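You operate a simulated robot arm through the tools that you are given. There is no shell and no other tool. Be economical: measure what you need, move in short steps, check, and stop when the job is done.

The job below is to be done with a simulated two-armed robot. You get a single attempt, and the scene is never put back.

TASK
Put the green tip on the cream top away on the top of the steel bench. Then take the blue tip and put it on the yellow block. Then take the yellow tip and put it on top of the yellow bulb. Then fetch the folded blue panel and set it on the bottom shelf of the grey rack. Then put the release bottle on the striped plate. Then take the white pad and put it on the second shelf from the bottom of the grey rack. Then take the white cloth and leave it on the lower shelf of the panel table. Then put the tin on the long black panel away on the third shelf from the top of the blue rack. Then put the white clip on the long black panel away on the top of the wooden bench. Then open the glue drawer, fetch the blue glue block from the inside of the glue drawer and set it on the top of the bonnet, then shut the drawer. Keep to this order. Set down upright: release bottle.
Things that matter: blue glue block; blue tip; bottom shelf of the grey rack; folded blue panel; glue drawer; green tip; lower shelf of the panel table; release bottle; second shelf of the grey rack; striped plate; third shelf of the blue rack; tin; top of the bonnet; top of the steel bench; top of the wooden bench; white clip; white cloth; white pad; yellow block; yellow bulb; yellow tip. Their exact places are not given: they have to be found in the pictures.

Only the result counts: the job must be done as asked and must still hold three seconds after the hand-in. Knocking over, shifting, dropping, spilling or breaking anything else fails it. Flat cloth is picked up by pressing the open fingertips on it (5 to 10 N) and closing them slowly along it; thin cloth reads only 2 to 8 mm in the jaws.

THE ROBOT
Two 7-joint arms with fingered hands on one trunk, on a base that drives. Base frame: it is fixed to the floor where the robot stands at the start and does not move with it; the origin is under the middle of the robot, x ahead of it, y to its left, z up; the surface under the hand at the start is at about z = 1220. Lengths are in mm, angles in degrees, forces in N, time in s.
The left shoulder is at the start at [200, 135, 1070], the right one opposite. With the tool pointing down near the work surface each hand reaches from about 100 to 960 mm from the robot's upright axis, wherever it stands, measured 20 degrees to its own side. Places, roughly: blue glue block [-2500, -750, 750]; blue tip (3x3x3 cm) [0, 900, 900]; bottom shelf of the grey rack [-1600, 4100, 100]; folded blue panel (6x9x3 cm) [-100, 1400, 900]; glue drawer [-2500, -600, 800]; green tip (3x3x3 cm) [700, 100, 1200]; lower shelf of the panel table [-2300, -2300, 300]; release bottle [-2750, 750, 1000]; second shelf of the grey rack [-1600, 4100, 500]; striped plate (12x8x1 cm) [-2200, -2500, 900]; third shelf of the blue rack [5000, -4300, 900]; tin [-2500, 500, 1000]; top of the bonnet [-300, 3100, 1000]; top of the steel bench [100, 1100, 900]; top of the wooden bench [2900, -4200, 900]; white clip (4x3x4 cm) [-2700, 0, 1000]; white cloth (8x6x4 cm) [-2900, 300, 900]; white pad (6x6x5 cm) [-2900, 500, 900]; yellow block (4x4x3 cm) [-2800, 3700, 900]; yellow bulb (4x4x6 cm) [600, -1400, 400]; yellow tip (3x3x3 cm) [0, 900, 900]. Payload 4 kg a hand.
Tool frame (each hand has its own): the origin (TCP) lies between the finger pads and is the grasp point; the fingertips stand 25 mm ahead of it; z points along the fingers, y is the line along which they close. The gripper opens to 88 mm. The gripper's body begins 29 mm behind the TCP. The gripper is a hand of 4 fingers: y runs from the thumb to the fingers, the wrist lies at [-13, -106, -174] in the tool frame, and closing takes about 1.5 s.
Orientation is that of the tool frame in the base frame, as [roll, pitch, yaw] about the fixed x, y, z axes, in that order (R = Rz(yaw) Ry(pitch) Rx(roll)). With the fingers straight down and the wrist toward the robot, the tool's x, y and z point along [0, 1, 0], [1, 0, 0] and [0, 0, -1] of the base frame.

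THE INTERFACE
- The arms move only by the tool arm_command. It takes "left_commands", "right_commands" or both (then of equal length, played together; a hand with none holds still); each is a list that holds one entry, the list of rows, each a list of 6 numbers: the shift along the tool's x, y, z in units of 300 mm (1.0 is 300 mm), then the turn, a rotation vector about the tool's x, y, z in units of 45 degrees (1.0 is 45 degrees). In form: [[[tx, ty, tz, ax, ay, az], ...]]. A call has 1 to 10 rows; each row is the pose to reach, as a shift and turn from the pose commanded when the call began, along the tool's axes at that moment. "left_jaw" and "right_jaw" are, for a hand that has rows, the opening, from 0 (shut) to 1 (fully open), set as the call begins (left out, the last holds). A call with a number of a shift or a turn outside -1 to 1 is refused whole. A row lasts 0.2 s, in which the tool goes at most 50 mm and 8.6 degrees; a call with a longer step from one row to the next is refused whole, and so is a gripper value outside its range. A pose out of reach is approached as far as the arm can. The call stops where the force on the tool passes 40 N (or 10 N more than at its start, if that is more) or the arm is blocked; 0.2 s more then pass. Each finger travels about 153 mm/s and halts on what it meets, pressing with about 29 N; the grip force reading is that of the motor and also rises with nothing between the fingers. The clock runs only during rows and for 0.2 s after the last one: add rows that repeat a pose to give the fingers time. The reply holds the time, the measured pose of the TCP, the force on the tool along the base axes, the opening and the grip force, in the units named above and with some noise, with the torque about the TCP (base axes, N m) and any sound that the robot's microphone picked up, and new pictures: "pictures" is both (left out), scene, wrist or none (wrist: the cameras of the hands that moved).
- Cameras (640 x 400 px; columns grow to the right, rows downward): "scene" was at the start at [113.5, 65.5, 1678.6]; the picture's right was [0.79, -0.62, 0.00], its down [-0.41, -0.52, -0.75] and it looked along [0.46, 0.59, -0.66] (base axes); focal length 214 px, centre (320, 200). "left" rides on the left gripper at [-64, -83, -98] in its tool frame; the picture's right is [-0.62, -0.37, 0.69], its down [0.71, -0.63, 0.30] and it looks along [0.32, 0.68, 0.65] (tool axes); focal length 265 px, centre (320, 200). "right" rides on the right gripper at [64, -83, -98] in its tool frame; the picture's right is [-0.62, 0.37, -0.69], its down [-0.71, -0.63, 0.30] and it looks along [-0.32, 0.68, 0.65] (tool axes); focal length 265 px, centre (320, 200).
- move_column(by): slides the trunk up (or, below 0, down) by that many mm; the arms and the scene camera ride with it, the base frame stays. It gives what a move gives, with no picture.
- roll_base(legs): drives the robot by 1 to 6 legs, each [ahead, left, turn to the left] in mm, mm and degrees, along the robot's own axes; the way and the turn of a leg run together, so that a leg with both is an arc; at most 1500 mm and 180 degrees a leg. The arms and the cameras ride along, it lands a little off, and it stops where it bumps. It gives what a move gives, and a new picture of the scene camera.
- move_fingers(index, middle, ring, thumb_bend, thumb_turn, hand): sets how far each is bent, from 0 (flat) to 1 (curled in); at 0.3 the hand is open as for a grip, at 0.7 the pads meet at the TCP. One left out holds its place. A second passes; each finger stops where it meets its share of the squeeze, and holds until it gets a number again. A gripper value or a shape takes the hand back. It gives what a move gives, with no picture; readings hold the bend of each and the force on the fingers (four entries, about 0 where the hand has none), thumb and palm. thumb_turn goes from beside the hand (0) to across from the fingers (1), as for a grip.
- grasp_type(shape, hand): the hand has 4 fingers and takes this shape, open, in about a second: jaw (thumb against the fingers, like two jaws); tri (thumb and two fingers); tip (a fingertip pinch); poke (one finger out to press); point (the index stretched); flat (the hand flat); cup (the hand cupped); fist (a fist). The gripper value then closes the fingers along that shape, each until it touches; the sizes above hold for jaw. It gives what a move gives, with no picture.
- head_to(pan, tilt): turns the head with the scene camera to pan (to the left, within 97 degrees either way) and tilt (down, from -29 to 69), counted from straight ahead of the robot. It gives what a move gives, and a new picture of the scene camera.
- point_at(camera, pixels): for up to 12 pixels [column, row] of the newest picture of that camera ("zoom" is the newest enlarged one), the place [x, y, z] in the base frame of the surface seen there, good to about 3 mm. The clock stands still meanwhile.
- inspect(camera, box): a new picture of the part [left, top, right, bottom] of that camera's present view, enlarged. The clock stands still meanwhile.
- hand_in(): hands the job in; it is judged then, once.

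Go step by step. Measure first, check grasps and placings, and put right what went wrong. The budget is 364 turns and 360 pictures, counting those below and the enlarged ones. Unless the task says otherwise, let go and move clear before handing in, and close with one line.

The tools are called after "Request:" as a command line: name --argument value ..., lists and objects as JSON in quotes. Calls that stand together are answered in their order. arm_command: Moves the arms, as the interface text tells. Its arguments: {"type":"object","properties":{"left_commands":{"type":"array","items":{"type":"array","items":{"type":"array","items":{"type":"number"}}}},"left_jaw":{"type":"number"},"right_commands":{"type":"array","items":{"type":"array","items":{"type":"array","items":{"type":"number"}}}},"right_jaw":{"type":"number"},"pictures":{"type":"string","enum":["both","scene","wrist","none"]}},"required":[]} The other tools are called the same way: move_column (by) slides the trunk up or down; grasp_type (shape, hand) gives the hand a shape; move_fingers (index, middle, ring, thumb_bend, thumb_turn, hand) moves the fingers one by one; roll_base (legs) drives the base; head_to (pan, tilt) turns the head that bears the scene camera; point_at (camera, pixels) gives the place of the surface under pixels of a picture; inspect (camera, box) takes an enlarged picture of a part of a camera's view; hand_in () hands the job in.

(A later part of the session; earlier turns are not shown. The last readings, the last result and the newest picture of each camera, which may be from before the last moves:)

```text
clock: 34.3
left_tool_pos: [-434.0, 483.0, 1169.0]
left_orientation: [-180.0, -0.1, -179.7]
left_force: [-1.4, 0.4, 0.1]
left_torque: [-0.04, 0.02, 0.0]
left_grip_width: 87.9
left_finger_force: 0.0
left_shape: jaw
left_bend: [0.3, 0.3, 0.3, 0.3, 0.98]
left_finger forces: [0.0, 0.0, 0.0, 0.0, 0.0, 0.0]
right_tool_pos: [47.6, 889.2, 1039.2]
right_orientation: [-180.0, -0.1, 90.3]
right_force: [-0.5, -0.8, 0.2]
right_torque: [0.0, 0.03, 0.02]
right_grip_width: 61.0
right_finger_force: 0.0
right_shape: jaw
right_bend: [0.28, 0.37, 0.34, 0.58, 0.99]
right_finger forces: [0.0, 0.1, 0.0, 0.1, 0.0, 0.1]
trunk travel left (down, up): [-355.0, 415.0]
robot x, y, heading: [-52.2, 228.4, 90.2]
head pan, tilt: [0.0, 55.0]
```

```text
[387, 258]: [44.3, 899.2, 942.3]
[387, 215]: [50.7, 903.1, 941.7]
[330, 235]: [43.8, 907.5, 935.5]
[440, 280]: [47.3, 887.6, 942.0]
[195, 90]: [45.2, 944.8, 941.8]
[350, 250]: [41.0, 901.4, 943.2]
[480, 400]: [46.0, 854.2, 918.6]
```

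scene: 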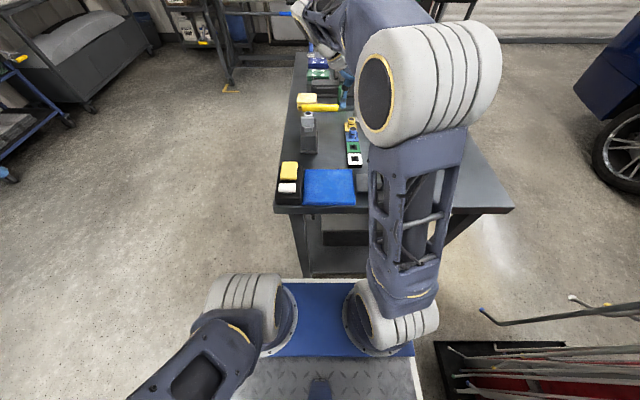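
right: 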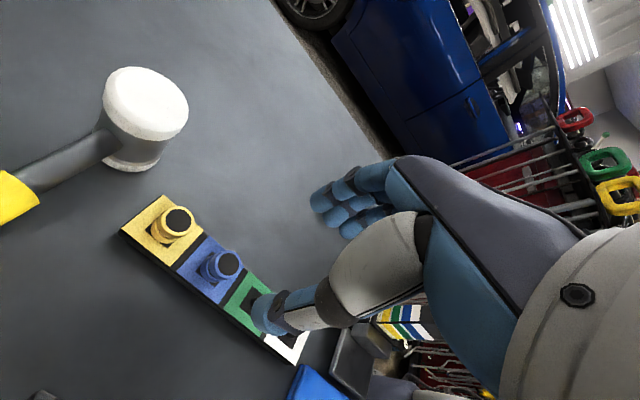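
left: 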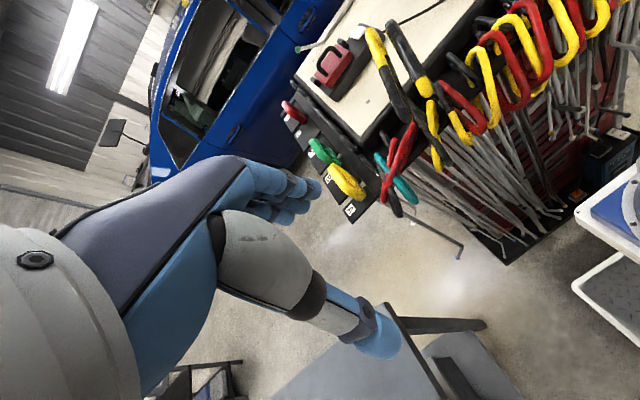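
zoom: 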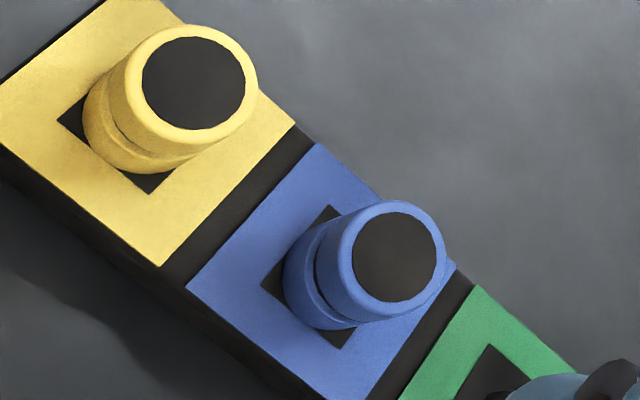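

Top center refines to ≈(46.5,895). I descend to 944 and close.

Request:
arm_command --right_commands '[[[0.018, -0.003, 0.08, 0, 0, 0], [0.018, -0.003, 0.18, 0, 0, 0], [0.018, -0.003, 0.27, 0, 0, 0], [0.018, -0.003, 0.317, 0, 0, 0], [0.018, -0.003, 0.317, 0, 0, 0]]]' --pictures "wrist"

```text
clock: 35.5
left_tool_pos: [-433.6, 483.6, 1170.1]
left_orientation: [179.9, 0.1, -179.7]
left_force: [0.0, -0.1, 0.7]
left_torque: [0.01, -0.04, -0.04]
left_grip_width: 87.4
left_finger_force: 0.1
left_shape: jaw
left_bend: [0.3, 0.3, 0.3, 0.3, 0.98]
left_finger forces: [0.0, 0.0, 0.1, 0.0, 0.0, 0.0]
right_tool_pos: [47.6, 897.1, 945.8]
right_orientation: [-179.9, -0.1, 90.1]
right_force: [1.2, 0.3, -0.2]
right_torque: [0.01, -0.02, 0.01]
right_grip_width: 61.2
right_finger_force: 0.0
right_shape: jaw
right_bend: [0.28, 0.37, 0.34, 0.58, 0.99]
right_finger forces: [0.0, 0.0, 0.1, 0.0, 0.1, 0.0]
trunk travel left (down, up): [-355.0, 415.0]
robot x, y, heading: [-49.1, 229.7, 90.1]
head pan, tilt: [0.0, 55.0]
```

right: 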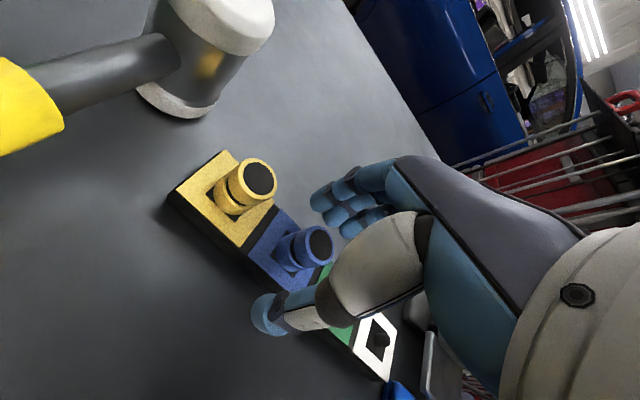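

Request:
arm_command --right_commands '[[[0, 0, 0, 0, 0, 0], [0, 0, 0, 0, 0, 0], [0, 0, 0, 0, 0, 0], [0, 0, 0, 0, 0, 0], [0, 0, 0, 0, 0, 0], [0, 0, 0, 0, 0, 0]]]' --right_jaw 0 --pictures "wrist"

Request:
inspect --camera "right" --box '[200, 150, 400, 275]'

```text
clock: 36.9
left_tool_pos: [-432.9, 482.1, 1169.2]
left_orientation: [180.0, 0.0, -179.8]
left_force: [-1.0, 0.3, 0.5]
left_torque: [0.01, -0.01, 0.01]
left_grip_width: 87.4
left_finger_force: 0.0
left_shape: jaw
left_bend: [0.3, 0.3, 0.3, 0.3, 0.98]
left_finger forces: [0.0, 0.1, 0.1, 0.0, 0.1, 0.0]
right_tool_pos: [48.3, 896.5, 944.8]
right_orientation: [180.0, 0.0, 90.2]
right_force: [-0.7, 0.3, 0.3]
right_torque: [0.01, 0.01, 0.0]
right_grip_width: 16.5
right_finger_force: 28.7
right_shape: jaw
right_bend: [0.73, 0.59, 0.66, 0.75, 1.0]
right_finger forces: [16.1, 8.8, 0.1, 0.0, 25.5, 0.0]
trunk travel left (down, up): [-355.0, 415.0]
robot x, y, heading: [-49.9, 233.9, 90.4]
head pan, tilt: [0.0, 55.0]
```

right: 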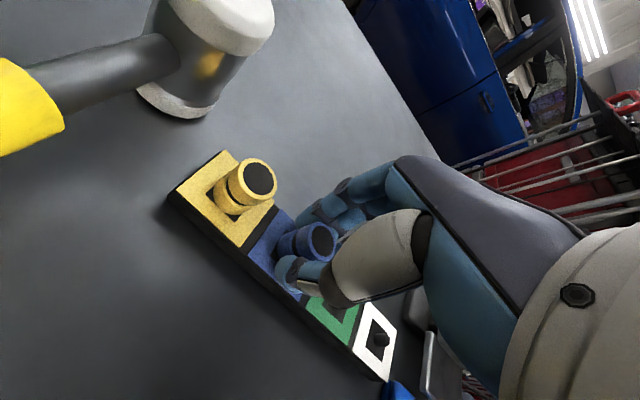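

```text
3.20 times, centred on (300, 212) of right
```

zoom: 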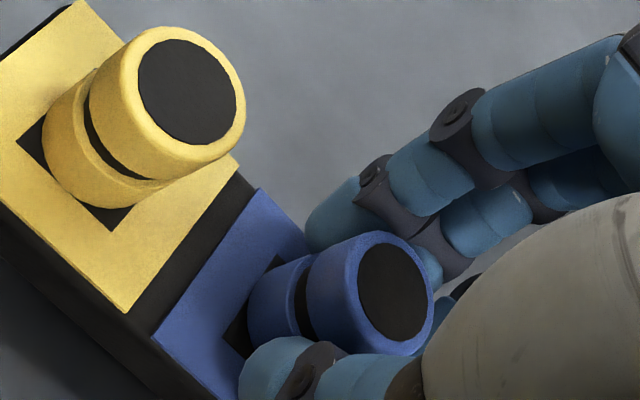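

Blue tip gripped firmly (25 N thumb). Lift straight up.

Request:
arm_command --right_commands '[[[0, 0, -0.04, 0, 0, 0], [0, 0, -0.1, 0, 0, 0], [0, 0, -0.2, 0, 0, 0], [0, 0, -0.35, 0, 0, 0], [0, 0, -0.5, 0, 0, 0], [0, 0, -0.5, 0, 0, 0]]]' --pictures "both"

```text
clock: 38.3
left_tool_pos: [-433.8, 481.5, 1168.1]
left_orientation: [-179.9, 0.0, -179.9]
left_force: [0.6, -0.2, -0.3]
left_torque: [-0.01, -0.04, 0.0]
left_grip_width: 87.8
left_finger_force: 0.1
left_shape: jaw
left_bend: [0.3, 0.3, 0.3, 0.3, 0.98]
left_finger forces: [0.0, 0.1, 0.0, 0.0, 0.0, 0.1]
right_tool_pos: [46.8, 898.7, 1094.1]
right_orientation: [-179.9, -0.1, 90.2]
right_force: [-0.7, 0.2, -0.2]
right_torque: [0.02, 0.01, 0.03]
right_grip_width: 16.9
right_finger_force: 30.0
right_shape: jaw
right_bend: [0.73, 0.59, 0.66, 0.75, 1.0]
right_finger forces: [16.4, 9.0, 0.1, 0.0, 25.4, 0.0]
trunk travel left (down, up): [-355.0, 415.0]
robot x, y, heading: [-47.7, 232.6, 90.1]
head pan, tilt: [0.0, 55.0]
```

scene: 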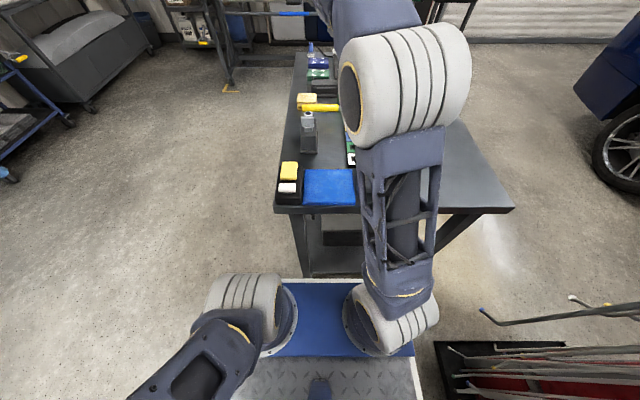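
right: 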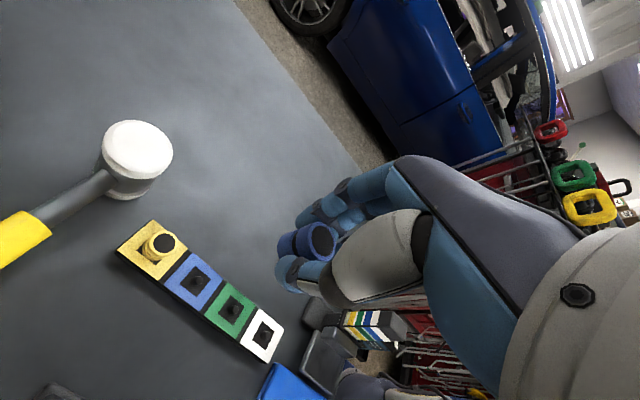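

The blue tip is out. I back off a bit, raise the trunk, and look toward the yellow block (about 38° to the left).

Request:
move_column --by 150

Request:
roll_base --legs '[[-230, 0, 0], [0, 300, 0]]'

Request:
head_to --pan 35 --tilt 22

```text
clock: 40.1
left_tool_pos: [-433.5, 483.0, 1319.0]
left_orientation: [-180.0, 0.0, -179.8]
left_force: [0.2, -0.3, 0.8]
left_torque: [0.03, -0.01, 0.01]
left_grip_width: 87.5
left_finger_force: 0.1
left_shape: jaw
left_bend: [0.3, 0.3, 0.3, 0.3, 0.98]
left_finger forces: [0.0, 0.0, 0.0, 0.1, 0.0, 0.0]
right_tool_pos: [48.7, 898.6, 1244.5]
right_orientation: [180.0, 0.0, 90.2]
right_force: [-0.4, 0.4, -0.3]
right_torque: [0.03, -0.02, -0.03]
right_grip_width: 16.6
right_finger_force: 28.9
right_shape: jaw
right_bend: [0.73, 0.59, 0.66, 0.75, 1.0]
right_finger forces: [16.4, 9.0, 0.0, 0.0, 25.4, 0.0]
trunk travel left (down, up): [-505.0, 265.0]
robot x, y, heading: [-48.7, 230.7, 90.3]
head pan, tilt: [0.0, 55.0]
```

```text
clock: 43.4
left_tool_pos: [-732.5, 243.9, 1319.5]
left_orientation: [180.0, 0.0, -179.3]
left_force: [-0.2, 0.6, 0.0]
left_torque: [-0.01, 0.02, -0.01]
left_grip_width: 87.7
left_finger_force: 0.1
left_shape: jaw
left_bend: [0.3, 0.3, 0.3, 0.3, 0.98]
left_finger forces: [0.1, 0.0, 0.1, 0.0, 0.1, 0.1]
right_tool_pos: [-252.7, 663.5, 1243.1]
right_orientation: [-179.9, 0.0, 90.7]
right_force: [0.1, 0.6, 0.8]
right_torque: [0.03, -0.01, 0.01]
right_grip_width: 16.5
right_finger_force: 29.2
right_shape: jaw
right_bend: [0.73, 0.59, 0.66, 0.75, 1.0]
right_finger forces: [16.4, 9.0, 0.0, 0.0, 25.4, 0.0]
trunk travel left (down, up): [-505.0, 265.0]
robot x, y, heading: [-345.8, -4.2, 91.0]
head pan, tilt: [0.0, 55.0]
```

scene: 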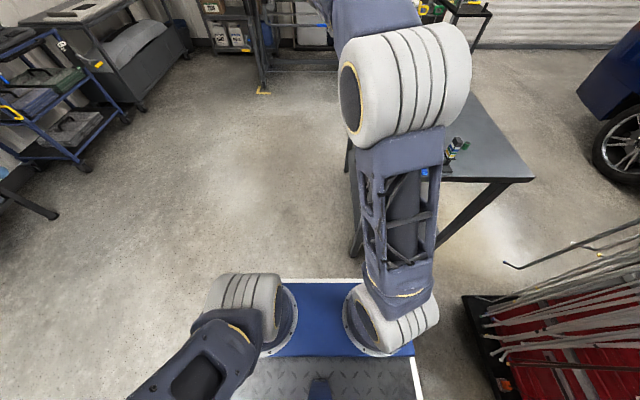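

```text
clock: 44.5
left_tool_pos: [-732.7, 243.3, 1319.1]
left_orientation: [-179.9, 0.1, -179.3]
left_force: [0.6, 0.5, 0.2]
left_torque: [-0.02, 0.04, -0.02]
left_grip_width: 87.5
left_finger_force: 0.0
left_shape: jaw
left_bend: [0.3, 0.3, 0.3, 0.3, 0.98]
left_finger forces: [0.0, 0.0, 0.1, 0.0, 0.0, 0.0]
right_tool_pos: [-253.8, 663.4, 1244.6]
right_orientation: [180.0, 0.0, 90.8]
right_force: [0.3, -1.1, -0.5]
right_torque: [-0.01, 0.03, 0.01]
right_grip_width: 16.6
right_finger_force: 28.6
right_shape: jaw
right_bend: [0.73, 0.59, 0.66, 0.75, 1.0]
right_finger forces: [16.3, 9.1, 0.1, 0.1, 25.4, 0.0]
trunk travel left (down, up): [-505.0, 265.0]
robot x, y, heading: [-344.2, -3.0, 90.7]
head pan, tilt: [35.0, 22.0]
```

scene: 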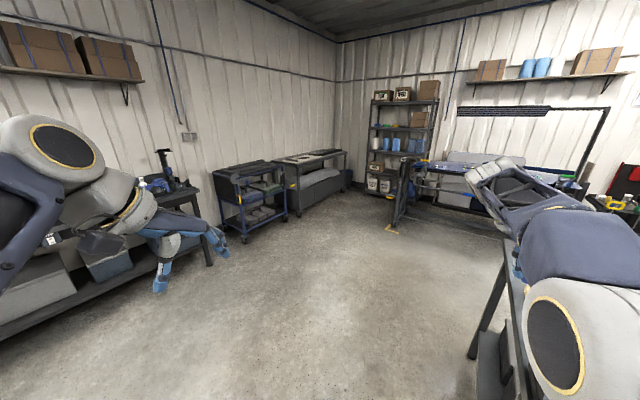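

I see a table at (310,160), a cart at (250,180) and the grey rack at (400,130). Zoom to find the yellow block.

Request:
inspect --camera "scene" --box '[210, 120, 370, 220]'

Request:
point_at --camera "scene" --pixels '[[310, 158], [285, 162], [340, 155], [250, 168], [228, 180], [400, 200], [385, 180], [350, 180], [285, 215], [245, 240], [330, 270], [395, 228]]'

```text
4.00 times, centred on (290, 170) of scene
```

zoom: 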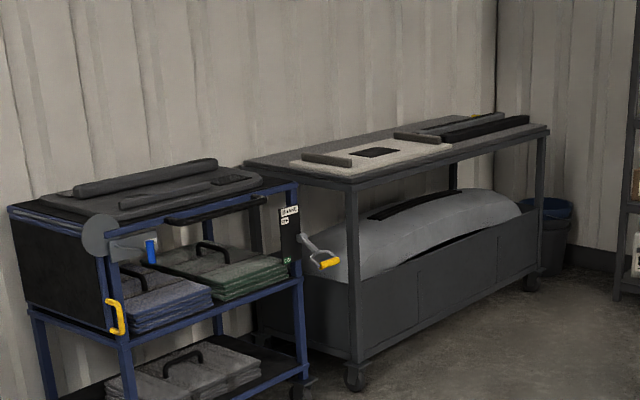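

```text
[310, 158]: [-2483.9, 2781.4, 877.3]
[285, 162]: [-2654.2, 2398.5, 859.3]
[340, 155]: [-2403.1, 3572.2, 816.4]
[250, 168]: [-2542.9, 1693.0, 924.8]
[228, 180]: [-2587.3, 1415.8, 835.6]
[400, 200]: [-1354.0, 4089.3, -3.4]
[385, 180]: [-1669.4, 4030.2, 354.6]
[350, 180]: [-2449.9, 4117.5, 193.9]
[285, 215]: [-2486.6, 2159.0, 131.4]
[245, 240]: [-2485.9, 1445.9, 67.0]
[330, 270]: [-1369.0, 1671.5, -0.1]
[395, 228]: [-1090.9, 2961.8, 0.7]
```

The table (x −2400..−2980, y 2300..3950) carries the yellow spot at zoom (475,115). I turn to face −x and drive over in legs, staying clear of the stand near (−1090,2960).

Request:
roll_base --legs '[[0, 0, 89], [1400, 0, 0], [0, -1500, 0], [0, -1200, 0]]'

Request:
head_to --pan -30 --tilt 30

```text
clock: 67.8
left_tool_pos: [-2040.2, 2254.8, 1318.6]
left_orientation: [179.9, 0.0, -88.2]
left_force: [-0.3, 0.1, -0.4]
left_torque: [0.01, 0.02, -0.02]
left_grip_width: 87.7
left_finger_force: 0.2
left_shape: jaw
left_bend: [0.3, 0.3, 0.3, 0.3, 0.98]
left_finger forces: [0.1, 0.0, 0.0, 0.1, 0.1, 0.0]
right_tool_pos: [-2468.2, 2721.7, 1245.6]
right_orientation: [180.0, 0.0, -178.3]
right_force: [-1.0, -0.3, -0.6]
right_torque: [0.0, 0.03, 0.03]
right_grip_width: 16.5
right_finger_force: 29.1
right_shape: jaw
right_bend: [0.73, 0.59, 0.66, 0.75, 1.0]
right_finger forces: [16.4, 9.0, 0.0, 0.0, 25.3, 0.0]
trunk travel left (down, up): [-505.0, 265.0]
robot x, y, heading: [-1797.2, 2641.9, -178.1]
head pan, tilt: [35.0, 22.0]
```

scene: 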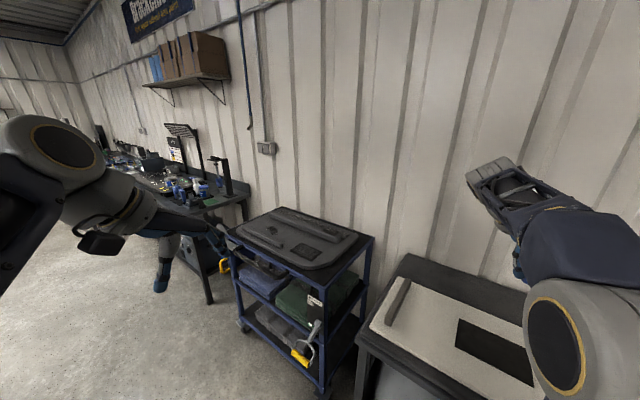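

```text
clock: 69.2
left_tool_pos: [-2040.7, 2253.2, 1319.2]
left_orientation: [180.0, 0.1, -88.3]
left_force: [0.1, -0.9, 0.6]
left_torque: [-0.03, 0.0, -0.04]
left_grip_width: 87.5
left_finger_force: 0.0
left_shape: jaw
left_bend: [0.3, 0.3, 0.3, 0.3, 0.98]
left_finger forces: [0.0, 0.0, 0.0, 0.0, 0.0, 0.0]
right_tool_pos: [-2469.7, 2723.6, 1244.1]
right_orientation: [-180.0, 0.1, -178.2]
right_force: [0.2, -0.2, 0.0]
right_torque: [0.0, 0.0, 0.01]
right_grip_width: 16.5
right_finger_force: 28.8
right_shape: jaw
right_bend: [0.73, 0.59, 0.66, 0.75, 1.0]
right_finger forces: [16.5, 9.0, 0.0, 0.0, 25.3, 0.0]
trunk travel left (down, up): [-505.0, 265.0]
robot x, y, heading: [-1797.6, 2643.1, -178.0]
head pan, tilt: [-30.0, 30.0]
```

scene: 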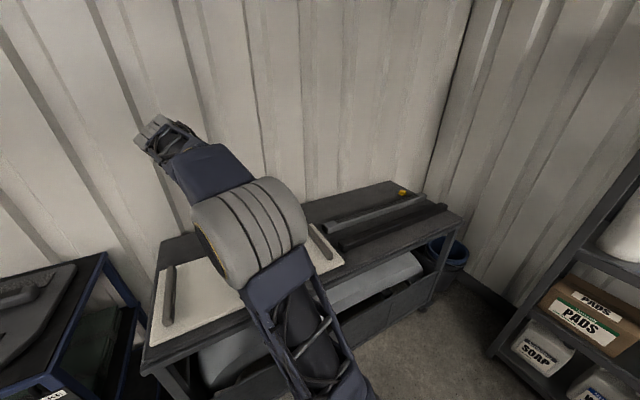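

The yellow block is at (402,193). I measure it, the bars and the table, and the rack's near leg.

Request:
point_at --camera "scene" --pixels '[[402, 193], [402, 190], [370, 208], [400, 220], [420, 182], [462, 216], [380, 195], [492, 355], [345, 190], [560, 270]]'

Request:
inspect --camera "scene" --box '[300, 160, 492, 280]'

```text
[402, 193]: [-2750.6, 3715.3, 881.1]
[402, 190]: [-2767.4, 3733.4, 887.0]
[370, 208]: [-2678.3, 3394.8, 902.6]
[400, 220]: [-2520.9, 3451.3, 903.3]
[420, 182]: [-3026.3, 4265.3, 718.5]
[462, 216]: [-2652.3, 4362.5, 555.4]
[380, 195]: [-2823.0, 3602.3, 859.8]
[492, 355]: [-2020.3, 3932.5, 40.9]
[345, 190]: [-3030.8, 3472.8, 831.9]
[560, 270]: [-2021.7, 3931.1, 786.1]
```

```text
3.33 times, centred on (396, 220) of scene
```

zoom: 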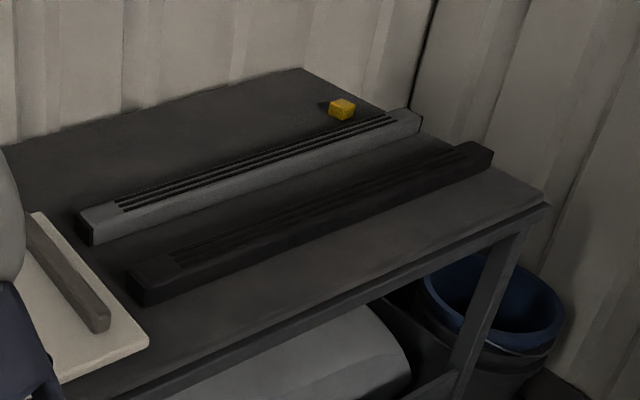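

Block ≈(−2760,3720), top ≈887; grey rack leg at (−2020,3932). I drive to about (−1985,3480).

Request:
roll_base --legs '[[0, 0, -2], [190, 0, 0], [0, -840, 0]]'

Request:
head_to --pan -20 --tilt 42

```text
clock: 75.2
left_tool_pos: [-2240.9, 3085.9, 1317.8]
left_orientation: [180.0, 0.0, -89.2]
left_force: [-0.7, -0.5, -0.4]
left_torque: [-0.05, -0.03, -0.01]
left_grip_width: 87.5
left_finger_force: 0.1
left_shape: jaw
left_bend: [0.3, 0.3, 0.3, 0.3, 0.98]
left_finger forces: [0.0, 0.0, 0.0, 0.0, 0.0, 0.0]
right_tool_pos: [-2662.0, 3564.9, 1244.2]
right_orientation: [180.0, 0.0, -179.3]
right_force: [-0.5, 0.6, 0.4]
right_torque: [0.03, 0.01, 0.03]
right_grip_width: 16.8
right_finger_force: 29.1
right_shape: jaw
right_bend: [0.73, 0.59, 0.66, 0.75, 1.0]
right_finger forces: [16.4, 9.0, 0.0, 0.0, 25.6, 0.0]
trunk travel left (down, up): [-505.0, 265.0]
robot x, y, heading: [-1993.8, 3473.4, -179.2]
head pan, tilt: [-30.0, 30.0]
```

scene: 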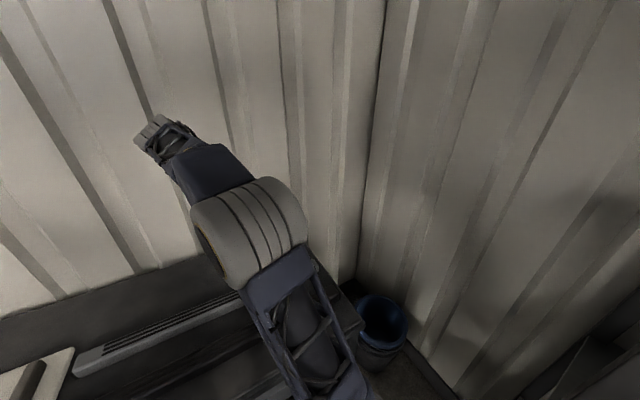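

```text
clock: 75.9
left_tool_pos: [-2241.0, 3086.5, 1318.8]
left_orientation: [179.9, 0.1, -89.3]
left_force: [-0.5, -0.7, 0.3]
left_torque: [0.02, 0.04, -0.02]
left_grip_width: 87.9
left_finger_force: 0.1
left_shape: jaw
left_bend: [0.3, 0.3, 0.3, 0.3, 0.98]
left_finger forces: [0.0, 0.1, 0.0, 0.0, 0.1, 0.0]
right_tool_pos: [-2660.7, 3563.3, 1244.7]
right_orientation: [-179.9, 0.0, -179.4]
right_force: [-0.7, -0.3, 0.3]
right_torque: [0.02, -0.01, 0.05]
right_grip_width: 16.5
right_finger_force: 29.5
right_shape: jaw
right_bend: [0.73, 0.59, 0.66, 0.75, 1.0]
right_finger forces: [16.5, 9.0, 0.1, 0.1, 25.5, 0.0]
trunk travel left (down, up): [-505.0, 265.0]
robot x, y, heading: [-1994.6, 3470.9, -179.3]
head pan, tilt: [-20.0, 42.0]
```

scene: 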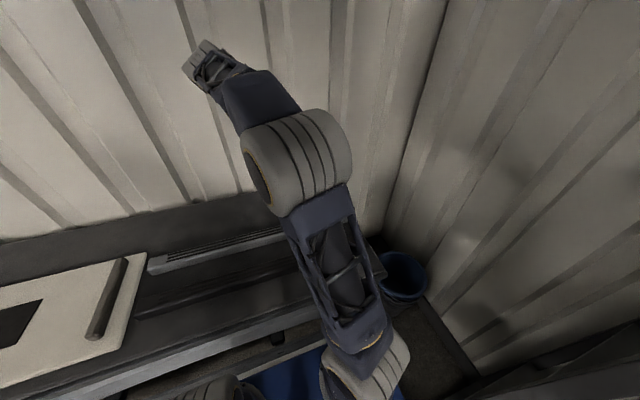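

I move the right hand over the block region at (−2760,3720) and look with the wrist camera.

Request:
arm_command --right_commands '[[[0.08, 0.13, 0, 0, 0, 0], [0.16, 0.26, 0, 0, 0, 0], [0.24, 0.39, 0, 0, 0, 0], [0.3, 0.45, 0, 0, 0, 0], [0.3, 0.45, 0.1, 0, 0, 0], [0.3, 0.45, 0.25, 0, 0, 0], [0.3, 0.45, 0.25, 0, 0, 0]]]' --pictures "wrist"

```text
clock: 77.5
left_tool_pos: [-2241.0, 3085.5, 1319.4]
left_orientation: [180.0, 0.0, -89.3]
left_force: [-0.2, 0.8, -0.1]
left_torque: [-0.02, 0.01, 0.02]
left_grip_width: 87.4
left_finger_force: 0.0
left_shape: jaw
left_bend: [0.3, 0.3, 0.3, 0.3, 0.98]
left_finger forces: [0.0, 0.0, 0.0, 0.0, 0.0, 0.1]
right_tool_pos: [-2751.9, 3697.3, 1169.6]
right_orientation: [-179.9, 0.0, -179.3]
right_force: [0.1, 0.5, 0.4]
right_torque: [0.0, 0.01, 0.01]
right_grip_width: 16.6
right_finger_force: 28.6
right_shape: jaw
right_bend: [0.73, 0.59, 0.66, 0.75, 1.0]
right_finger forces: [16.5, 9.1, 0.1, 0.0, 25.5, 0.1]
trunk travel left (down, up): [-505.0, 265.0]
robot x, y, heading: [-1993.1, 3472.3, -179.5]
head pan, tilt: [-20.0, 42.0]
```

right: 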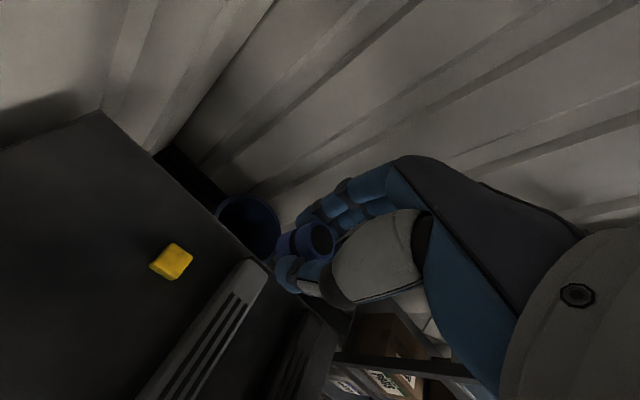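

Request:
inspect --camera "right" --box '[100, 210, 228, 290]'

Request:
point_at --camera "zoom" --pixels '[[360, 260], [360, 180], [290, 275], [450, 250], [400, 300], [360, 335], [270, 295], [550, 300], [150, 300]]'

Request:
point_at --camera "right" --pixels '[[228, 290], [205, 320], [250, 270], [150, 330]]'

```text
5.00 times, centred on (164, 250) of right
```

zoom: 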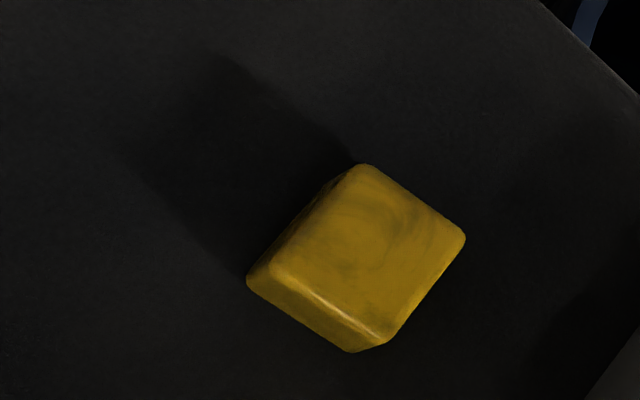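

```text
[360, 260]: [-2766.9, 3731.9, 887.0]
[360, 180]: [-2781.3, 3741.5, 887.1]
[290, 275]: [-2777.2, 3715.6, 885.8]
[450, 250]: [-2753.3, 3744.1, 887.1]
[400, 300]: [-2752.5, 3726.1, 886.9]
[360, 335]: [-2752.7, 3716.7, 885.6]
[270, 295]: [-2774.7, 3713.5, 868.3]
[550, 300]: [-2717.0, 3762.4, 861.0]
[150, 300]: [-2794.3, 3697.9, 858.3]
```

```text
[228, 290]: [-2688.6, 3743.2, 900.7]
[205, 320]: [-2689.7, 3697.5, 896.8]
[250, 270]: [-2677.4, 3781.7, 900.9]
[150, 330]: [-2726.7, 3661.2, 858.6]
```

Block top center ≈(−2766,3730), z 887. I measure where the held tip's top disc sits relative to the TCP.

Request:
inspect --camera "right" --box '[270, 200, 366, 260]'

Request:
point_at --camera "zoom" --pixels '[[335, 270], [335, 200], [280, 240], [375, 290], [320, 335], [250, 260], [120, 230], [100, 260]]'

```text
6.67 times, centred on (318, 230) of right
```

zoom: 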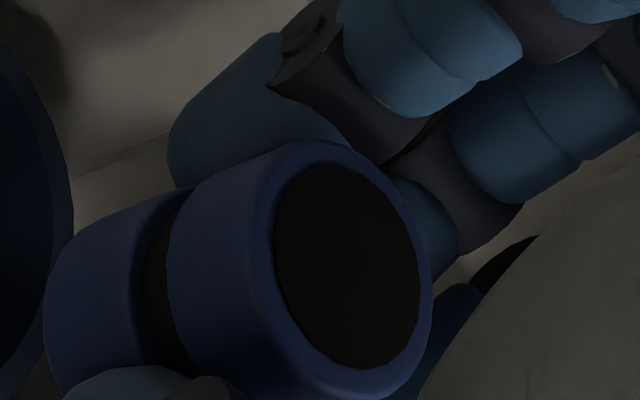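

```text
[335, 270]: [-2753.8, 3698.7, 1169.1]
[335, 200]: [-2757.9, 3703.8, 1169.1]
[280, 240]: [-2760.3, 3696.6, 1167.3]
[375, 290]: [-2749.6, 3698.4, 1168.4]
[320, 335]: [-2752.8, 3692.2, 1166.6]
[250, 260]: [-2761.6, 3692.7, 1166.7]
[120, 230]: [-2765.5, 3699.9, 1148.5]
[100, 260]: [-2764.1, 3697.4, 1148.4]
```

Tip center sits at TCP+(−1.6,+2), bottom ≈30 below the TCP. I go over the block and down to just above it.

Request:
arm_command --right_commands '[[[0.043, 0.103, 0.0, 0, 0, 0], [0.043, 0.103, 0.15, 0, 0, 0], [0.043, 0.103, 0.3, 0, 0, 0], [0.043, 0.103, 0.45, 0, 0, 0], [0.043, 0.103, 0.6, 0, 0, 0], [0.043, 0.103, 0.7, 0, 0, 0], [0.043, 0.103, 0.78, 0, 0, 0], [0.043, 0.103, 0.815, 0, 0, 0], [0.043, 0.103, 0.815, 0, 0, 0]]]' --pictures "wrist"

Request:
inspect --camera "right" --box '[220, 180, 380, 280]'

```text
clock: 79.5
left_tool_pos: [-2240.6, 3085.5, 1319.4]
left_orientation: [-180.0, -0.1, -89.3]
left_force: [-0.7, 0.6, 0.2]
left_torque: [-0.02, -0.03, 0.01]
left_grip_width: 87.7
left_finger_force: 0.1
left_shape: jaw
left_bend: [0.3, 0.3, 0.3, 0.3, 0.98]
left_finger forces: [0.1, 0.0, 0.1, 0.0, 0.0, 0.1]
right_tool_pos: [-2766.1, 3728.4, 923.1]
right_orientation: [-180.0, -0.1, -179.3]
right_force: [-0.6, -0.2, -0.2]
right_torque: [-0.01, -0.02, 0.01]
right_grip_width: 16.6
right_finger_force: 28.6
right_shape: jaw
right_bend: [0.73, 0.59, 0.66, 0.75, 1.0]
right_finger forces: [16.5, 9.1, 0.0, 0.0, 25.7, 0.1]
trunk travel left (down, up): [-505.0, 265.0]
robot x, y, heading: [-1993.9, 3471.5, -179.2]
head pan, tilt: [-20.0, 42.0]
```

right: 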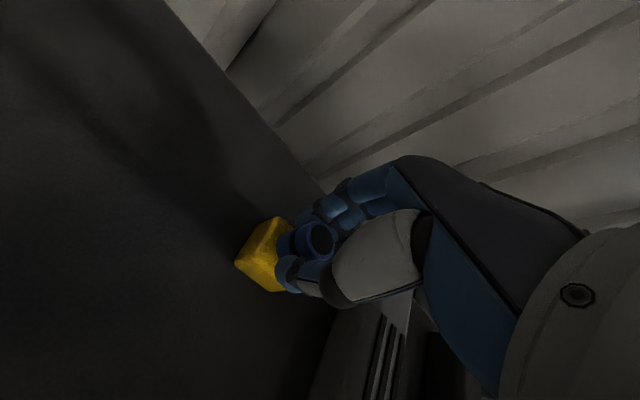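

```text
4.00 times, centred on (300, 230) of right
```

zoom: 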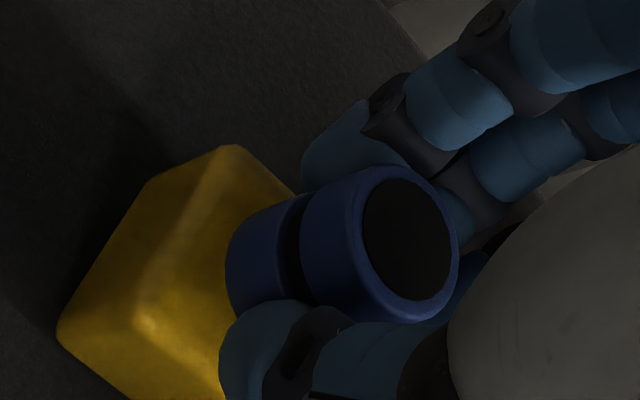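

I verify the block's top corners from here against the tip.

Request:
point_at --camera "zoom" --pixels '[[230, 160], [150, 310], [200, 240], [260, 190], [210, 320], [405, 240], [280, 200]]'

```text
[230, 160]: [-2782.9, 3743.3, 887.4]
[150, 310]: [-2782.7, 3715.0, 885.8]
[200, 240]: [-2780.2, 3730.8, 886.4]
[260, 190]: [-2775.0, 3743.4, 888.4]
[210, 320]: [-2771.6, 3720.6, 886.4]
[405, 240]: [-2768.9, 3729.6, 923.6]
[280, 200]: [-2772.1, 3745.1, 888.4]
```

Centered within 2 mm. I lower to contact.

Request:
arm_command --right_commands '[[[-0.005, 0, 0.01, 0, 0, 0], [-0.005, 0, 0.018, 0, 0, 0], [-0.005, 0, 0.024, 0, 0, 0]]]' --pictures "none"

```text
clock: 80.3
left_tool_pos: [-2241.9, 3086.1, 1319.4]
left_orientation: [-180.0, 0.0, -89.2]
left_force: [0.1, -0.2, 0.0]
left_torque: [0.01, -0.03, 0.01]
left_grip_width: 87.6
left_finger_force: 0.0
left_shape: jaw
left_bend: [0.3, 0.3, 0.3, 0.3, 0.98]
left_finger forces: [0.0, 0.0, 0.1, 0.1, 0.0, 0.0]
right_tool_pos: [-2765.8, 3727.8, 917.3]
right_orientation: [179.9, 0.1, -179.3]
right_force: [-0.9, -1.0, -0.2]
right_torque: [-0.02, -0.01, -0.02]
right_grip_width: 16.5
right_finger_force: 29.0
right_shape: jaw
right_bend: [0.73, 0.59, 0.66, 0.75, 1.0]
right_finger forces: [16.5, 9.0, 0.1, 0.0, 25.7, 0.0]
trunk travel left (down, up): [-505.0, 265.0]
robot x, y, heading: [-1991.2, 3473.7, -179.2]
head pan, tilt: [-20.0, 42.0]
```

Request:
arm_command --right_commands '[[[0, 0, 0.008, 0, 0, 0], [0, 0, 0.014, 0, 0, 0]]]' --pictures "none"

```text
clock: 80.9
left_tool_pos: [-2240.8, 3085.5, 1318.5]
left_orientation: [-180.0, 0.0, -89.4]
left_force: [0.4, 0.4, 0.0]
left_torque: [-0.02, 0.05, -0.04]
left_grip_width: 87.4
left_finger_force: 0.1
left_shape: jaw
left_bend: [0.3, 0.3, 0.3, 0.3, 0.98]
left_finger forces: [0.1, 0.1, 0.0, 0.0, 0.0, 0.1]
right_tool_pos: [-2765.0, 3728.8, 914.6]
right_orientation: [179.9, -0.3, -179.3]
right_force: [1.4, -1.9, 14.7]
right_torque: [0.09, -0.01, -0.01]
right_grip_width: 17.2
right_finger_force: 29.2
right_shape: jaw
right_bend: [0.73, 0.59, 0.66, 0.75, 1.0]
right_finger forces: [17.8, 10.2, 0.0, 0.0, 28.7, 0.0]
trunk travel left (down, up): [-505.0, 265.0]
robot x, y, heading: [-1992.9, 3469.1, -179.1]
head pan, tilt: [-20.0, 42.0]
```

Contact. I ease up a hair, open, and lift.

Request:
arm_command --right_commands '[[[0, 0, -0.005, 0, 0, 0], [0, 0, -0.005, 0, 0, 0]]]' --pictures "none"

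Request:
arm_command --right_commands '[[[0, 0, 0, 0, 0, 0], [0, 0, 0, 0, 0, 0], [0, 0, 0, 0, 0, 0], [0, 0, 0, 0, 0, 0]]]' --right_jaw 0.65 --pictures "none"

Request:
arm_command --right_commands '[[[0, 0, -0.05, 0, 0, 0], [0, 0, -0.15, 0, 0, 0], [0, 0, -0.3, 0, 0, 0], [0, 0, -0.45, 0, 0, 0], [0, 0, -0.6, 0, 0, 0], [0, 0, -0.75, 0, 0, 0]]]' --pictures "wrist"

```text
clock: 81.5
left_tool_pos: [-2241.3, 3085.0, 1319.3]
left_orientation: [-179.9, 0.1, -89.3]
left_force: [0.1, -0.3, -0.1]
left_torque: [-0.01, 0.02, -0.01]
left_grip_width: 87.7
left_finger_force: 0.1
left_shape: jaw
left_bend: [0.3, 0.3, 0.3, 0.3, 0.98]
left_finger forces: [0.1, 0.1, 0.0, 0.0, 0.1, 0.0]
right_tool_pos: [-2764.7, 3728.8, 915.3]
right_orientation: [-180.0, -0.1, -179.2]
right_force: [-2.4, 1.2, 11.7]
right_torque: [0.08, 0.04, 0.01]
right_grip_width: 17.3
right_finger_force: 29.0
right_shape: jaw
right_bend: [0.73, 0.58, 0.66, 0.75, 1.0]
right_finger forces: [18.2, 10.4, 0.1, 0.0, 28.0, 0.0]
trunk travel left (down, up): [-505.0, 265.0]
robot x, y, heading: [-1998.0, 3472.0, -179.4]
head pan, tilt: [-20.0, 42.0]
```

```text
clock: 82.5
left_tool_pos: [-2241.9, 3085.3, 1318.6]
left_orientation: [180.0, 0.1, -89.3]
left_force: [-0.1, -0.2, -0.5]
left_torque: [-0.02, 0.01, 0.02]
left_grip_width: 87.6
left_finger_force: 0.2
left_shape: jaw
left_bend: [0.3, 0.3, 0.3, 0.3, 0.98]
left_finger forces: [0.1, 0.0, 0.0, 0.0, 0.0, 0.1]
right_tool_pos: [-2764.3, 3727.9, 915.0]
right_orientation: [-180.0, -0.1, -179.4]
right_force: [0.0, 0.0, -0.2]
right_torque: [-0.03, 0.03, 0.0]
right_grip_width: 56.6
right_finger_force: 0.0
right_shape: jaw
right_bend: [0.28, 0.39, 0.36, 0.62, 1.0]
right_finger forces: [0.0, 0.0, 0.0, 0.0, 0.0, 0.0]
trunk travel left (down, up): [-505.0, 265.0]
robot x, y, heading: [-1994.0, 3474.1, -179.3]
head pan, tilt: [-20.0, 42.0]
```

```text
clock: 83.9
left_tool_pos: [-2241.3, 3087.0, 1319.4]
left_orientation: [179.9, -0.1, -89.3]
left_force: [-0.1, -0.6, -0.3]
left_torque: [-0.02, 0.04, -0.04]
left_grip_width: 87.4
left_finger_force: 0.0
left_shape: jaw
left_bend: [0.3, 0.3, 0.3, 0.3, 0.98]
left_finger forces: [0.0, 0.0, 0.0, 0.0, 0.0, 0.0]
right_tool_pos: [-2762.8, 3729.8, 1142.5]
right_orientation: [180.0, 0.1, -179.2]
right_force: [-0.5, 0.7, -1.1]
right_torque: [0.0, 0.0, -0.01]
right_grip_width: 56.9
right_finger_force: 0.1
right_shape: jaw
right_bend: [0.28, 0.39, 0.36, 0.62, 1.0]
right_finger forces: [0.1, 0.1, 0.0, 0.1, 0.0, 0.1]
trunk travel left (down, up): [-505.0, 265.0]
robot x, y, heading: [-1993.1, 3472.7, -179.2]
head pan, tilt: [-20.0, 42.0]
```

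right: 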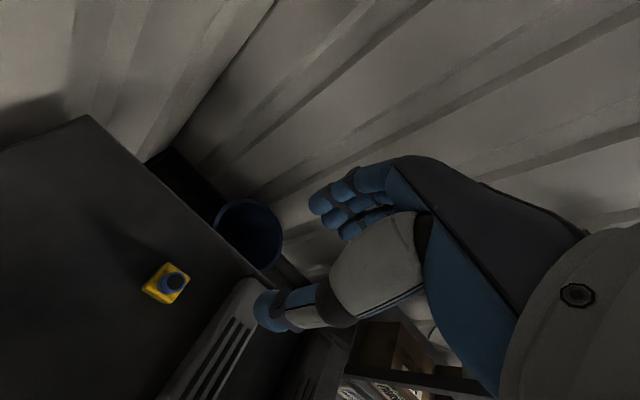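

The blue tip stands on the yellow block (165,282). I retract the hand and drive back toward the bench for the yellow tip.

Request:
arm_command --right_commands '[[[-0.08, -0.13, -0.1, 0, 0, 0], [-0.16, -0.26, -0.2, 0, 0, 0], [-0.24, -0.39, -0.3, 0, 0, 0], [-0.34, -0.5, -0.34, 0, 0, 0], [-0.34, -0.55, -0.34, 0, 0, 0]]]' --pictures "none"

Request:
roll_base --legs '[[200, 0, 0]]'

```text
refused: row 1 steps farther than a row can; nothing moved
```

```text
clock: 85.2
left_tool_pos: [-2356.5, 3084.4, 1318.6]
left_orientation: [180.0, 0.0, -89.9]
left_force: [-0.1, -0.1, 0.3]
left_torque: [-0.02, 0.01, -0.03]
left_grip_width: 87.7
left_finger_force: 0.1
left_shape: jaw
left_bend: [0.3, 0.3, 0.3, 0.3, 0.98]
left_finger forces: [0.1, 0.0, 0.0, 0.1, 0.0, 0.0]
right_tool_pos: [-2870.7, 3733.6, 1144.4]
right_orientation: [180.0, -0.1, -179.9]
right_force: [-0.3, -0.2, 0.7]
right_torque: [-0.04, 0.01, 0.02]
right_grip_width: 57.1
right_finger_force: 0.0
right_shape: jaw
right_bend: [0.28, 0.39, 0.35, 0.62, 1.0]
right_finger forces: [0.0, 0.0, 0.1, 0.1, 0.1, 0.0]
trunk travel left (down, up): [-505.0, 265.0]
robot x, y, heading: [-2104.3, 3468.6, -179.8]
head pan, tilt: [-20.0, 42.0]
stopped in leg 1: the robot was blocked; the commanded pose is now the measured one
```

scene: 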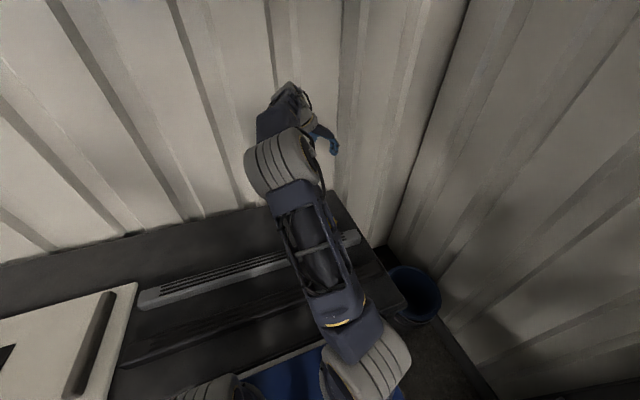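

My drive leg had the wrong sign and the base bumped (blocked at x=−2104). I back off right away and check that nothing moved.

Request:
roll_base --legs '[[-110, 0, 0]]'

Request:
inspect --camera "right" --box '[60, 180, 316, 340]'

```text
clock: 86.4
left_tool_pos: [-2250.7, 3085.6, 1318.2]
left_orientation: [-179.9, 0.0, -89.9]
left_force: [0.3, -1.0, -0.5]
left_torque: [-0.02, 0.02, -0.01]
left_grip_width: 87.9
left_finger_force: 0.0
left_shape: jaw
left_bend: [0.3, 0.3, 0.3, 0.3, 0.98]
left_finger forces: [0.0, 0.0, 0.1, 0.0, 0.0, 0.0]
right_tool_pos: [-2763.3, 3734.4, 1142.8]
right_orientation: [-179.9, -0.1, -179.9]
right_force: [0.0, -0.4, 1.1]
right_torque: [0.01, 0.01, 0.0]
right_grip_width: 56.9
right_finger_force: 0.2
right_shape: jaw
right_bend: [0.28, 0.39, 0.35, 0.62, 1.0]
right_finger forces: [0.1, 0.0, 0.1, 0.0, 0.0, 0.0]
trunk travel left (down, up): [-505.0, 265.0]
robot x, y, heading: [-2001.1, 3472.9, -180.0]
head pan, tilt: [-20.0, 42.0]
```

scene: 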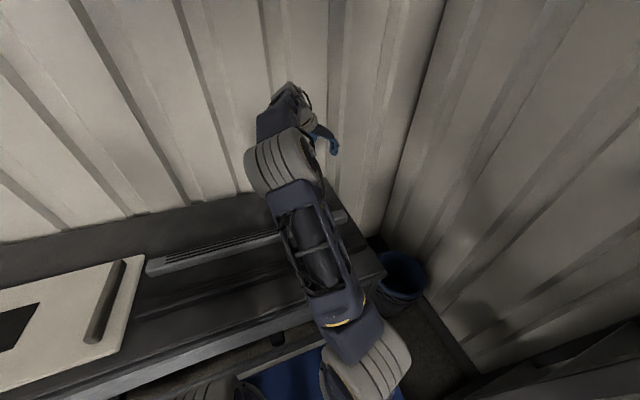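

```text
2.50 times, centred on (188, 260) of right
```

zoom: 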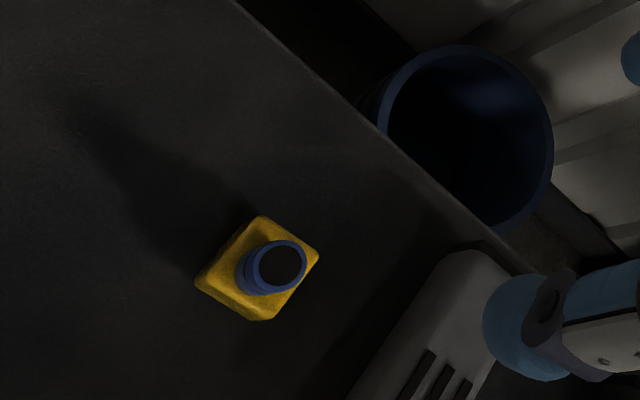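

Request:
point_at --camera "zoom" --pixels '[[260, 220], [312, 255], [210, 275], [280, 265], [470, 255], [400, 310]]'

Request:
arm_command --right_commands '[[[-0.08, -0.12, -0.04, 0, 0, 0], [-0.16, -0.24, -0.08, 0, 0, 0], [-0.24, -0.36, -0.12, 0, 0, 0], [-0.32, -0.48, -0.16, 0, 0, 0], [-0.34, -0.55, -0.22, 0, 0, 0], [-0.34, -0.55, -0.34, 0, 0, 0]]]' --pictures "none"

```text
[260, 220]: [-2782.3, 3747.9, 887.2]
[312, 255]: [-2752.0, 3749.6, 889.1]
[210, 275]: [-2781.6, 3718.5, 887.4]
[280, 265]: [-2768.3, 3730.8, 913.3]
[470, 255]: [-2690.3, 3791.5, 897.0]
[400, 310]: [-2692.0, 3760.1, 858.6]
```

```text
clock: 87.8
left_tool_pos: [-2250.0, 3083.9, 1319.0]
left_orientation: [-179.9, 0.0, -89.9]
left_force: [1.0, 1.0, -0.5]
left_torque: [-0.02, 0.01, 0.0]
left_grip_width: 87.6
left_finger_force: 0.1
left_shape: jaw
left_bend: [0.3, 0.3, 0.3, 0.3, 0.98]
left_finger forces: [0.1, 0.0, 0.1, 0.0, 0.0, 0.1]
right_tool_pos: [-2660.6, 3569.1, 1243.9]
right_orientation: [179.9, -0.1, 180.0]
right_force: [0.1, -1.0, 1.7]
right_torque: [-0.04, -0.02, -0.01]
right_grip_width: 57.0
right_finger_force: 0.1
right_shape: jaw
right_bend: [0.28, 0.39, 0.35, 0.62, 1.0]
right_finger forces: [0.0, 0.1, 0.0, 0.0, 0.0, 0.0]
trunk travel left (down, up): [-505.0, 265.0]
robot x, y, heading: [-1999.3, 3472.4, -179.9]
head pan, tilt: [-20.0, 42.0]
```

Block and tip are unmoved; learned: the base front is ≈300 mm ahead of its axis. Now drive back (reverse 200, left 3450, turn right 90), also glancing at the rack.

Request:
roll_base --legs '[[-200, 0, 0], [0, 850, 0]]'

Request:
head_to --pan -85 --tilt 32

```text
clock: 93.4
left_tool_pos: [-2081.3, 2266.2, 1319.1]
left_orientation: [-179.8, 0.0, -92.2]
left_force: [-0.4, 1.0, 0.5]
left_torque: [0.02, 0.02, 0.0]
left_grip_width: 87.7
left_finger_force: 0.1
left_shape: jaw
left_bend: [0.3, 0.3, 0.3, 0.3, 0.98]
left_finger forces: [0.1, 0.1, 0.0, 0.0, 0.0, 0.0]
right_tool_pos: [-2474.6, 2766.2, 1243.3]
right_orientation: [180.0, 0.0, 177.8]
right_force: [0.4, -0.5, 0.6]
right_torque: [-0.01, -0.01, 0.0]
right_grip_width: 57.0
right_finger_force: 0.1
right_shape: jaw
right_bend: [0.28, 0.39, 0.35, 0.62, 1.0]
right_finger forces: [0.0, 0.1, 0.1, 0.1, 0.0, 0.1]
trunk travel left (down, up): [-505.0, 265.0]
robot x, y, heading: [-1813.4, 2641.4, 177.8]
head pan, tilt: [-20.0, 42.0]
```

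scene: 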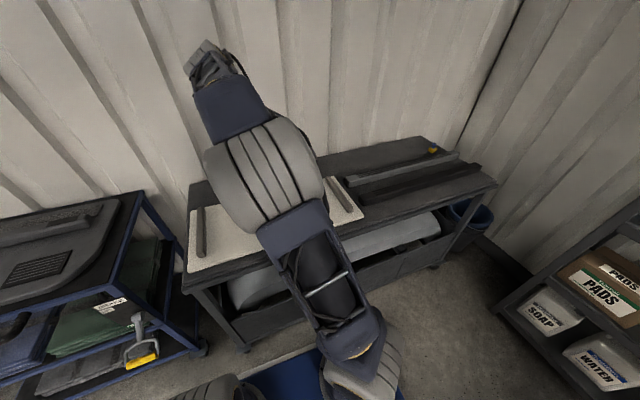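

```text
clock: 94.8
left_tool_pos: [-2080.7, 2267.0, 1319.3]
left_orientation: [-179.8, 0.0, -92.1]
left_force: [0.8, -0.3, -0.6]
left_torque: [-0.04, -0.01, 0.03]
left_grip_width: 87.7
left_finger_force: 0.0
left_shape: jaw
left_bend: [0.3, 0.3, 0.3, 0.3, 0.98]
left_finger forces: [0.0, 0.0, 0.0, 0.1, 0.0, 0.0]
right_tool_pos: [-2473.0, 2766.2, 1242.8]
right_orientation: [-179.9, 0.0, 177.8]
right_force: [0.6, -0.9, -0.2]
right_torque: [-0.03, -0.01, -0.01]
right_grip_width: 56.7
right_finger_force: 0.0
right_shape: jaw
right_bend: [0.28, 0.39, 0.35, 0.62, 1.0]
right_finger forces: [0.0, 0.1, 0.1, 0.1, 0.1, 0.0]
trunk travel left (down, up): [-505.0, 265.0]
robot x, y, heading: [-1811.1, 2640.7, 177.9]
head pan, tilt: [-85.0, 32.0]
```

scene: 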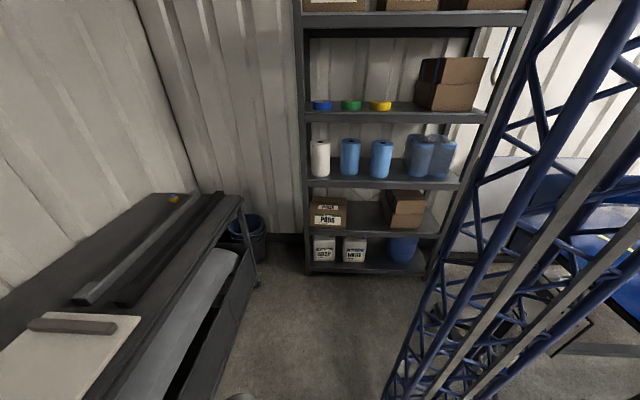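

A good view of the rack: bottom shelf (row ~265) and second shelf (row ~225). I measure free spots now.

Request:
point_at --camera "scene" --pixels '[[340, 268], [378, 266], [375, 255], [420, 268], [365, 228], [365, 215], [340, 231], [310, 272], [425, 275], [325, 185], [365, 185], [378, 235]]'

Request:
inspect --camera "scene" --box '[290, 170, 450, 290]'

```text
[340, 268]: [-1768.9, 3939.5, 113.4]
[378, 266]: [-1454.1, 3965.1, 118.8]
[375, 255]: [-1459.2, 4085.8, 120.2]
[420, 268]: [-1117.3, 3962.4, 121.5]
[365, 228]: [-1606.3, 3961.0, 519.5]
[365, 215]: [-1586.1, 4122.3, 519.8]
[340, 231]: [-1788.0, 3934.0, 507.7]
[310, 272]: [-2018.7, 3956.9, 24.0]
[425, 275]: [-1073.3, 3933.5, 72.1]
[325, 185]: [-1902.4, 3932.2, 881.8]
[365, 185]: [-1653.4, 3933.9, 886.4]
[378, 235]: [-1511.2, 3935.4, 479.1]
```

```text
3.33 times, centred on (370, 230) of scene
```

zoom: 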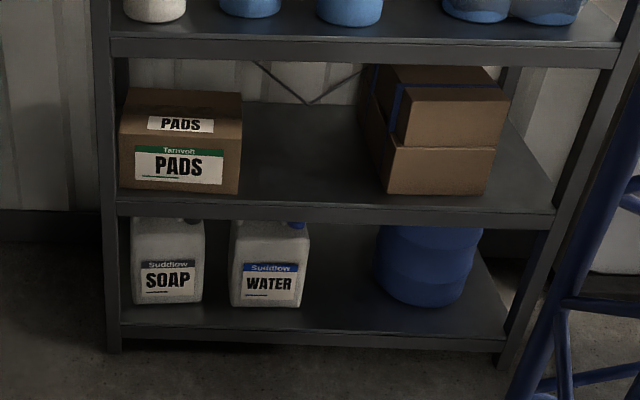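

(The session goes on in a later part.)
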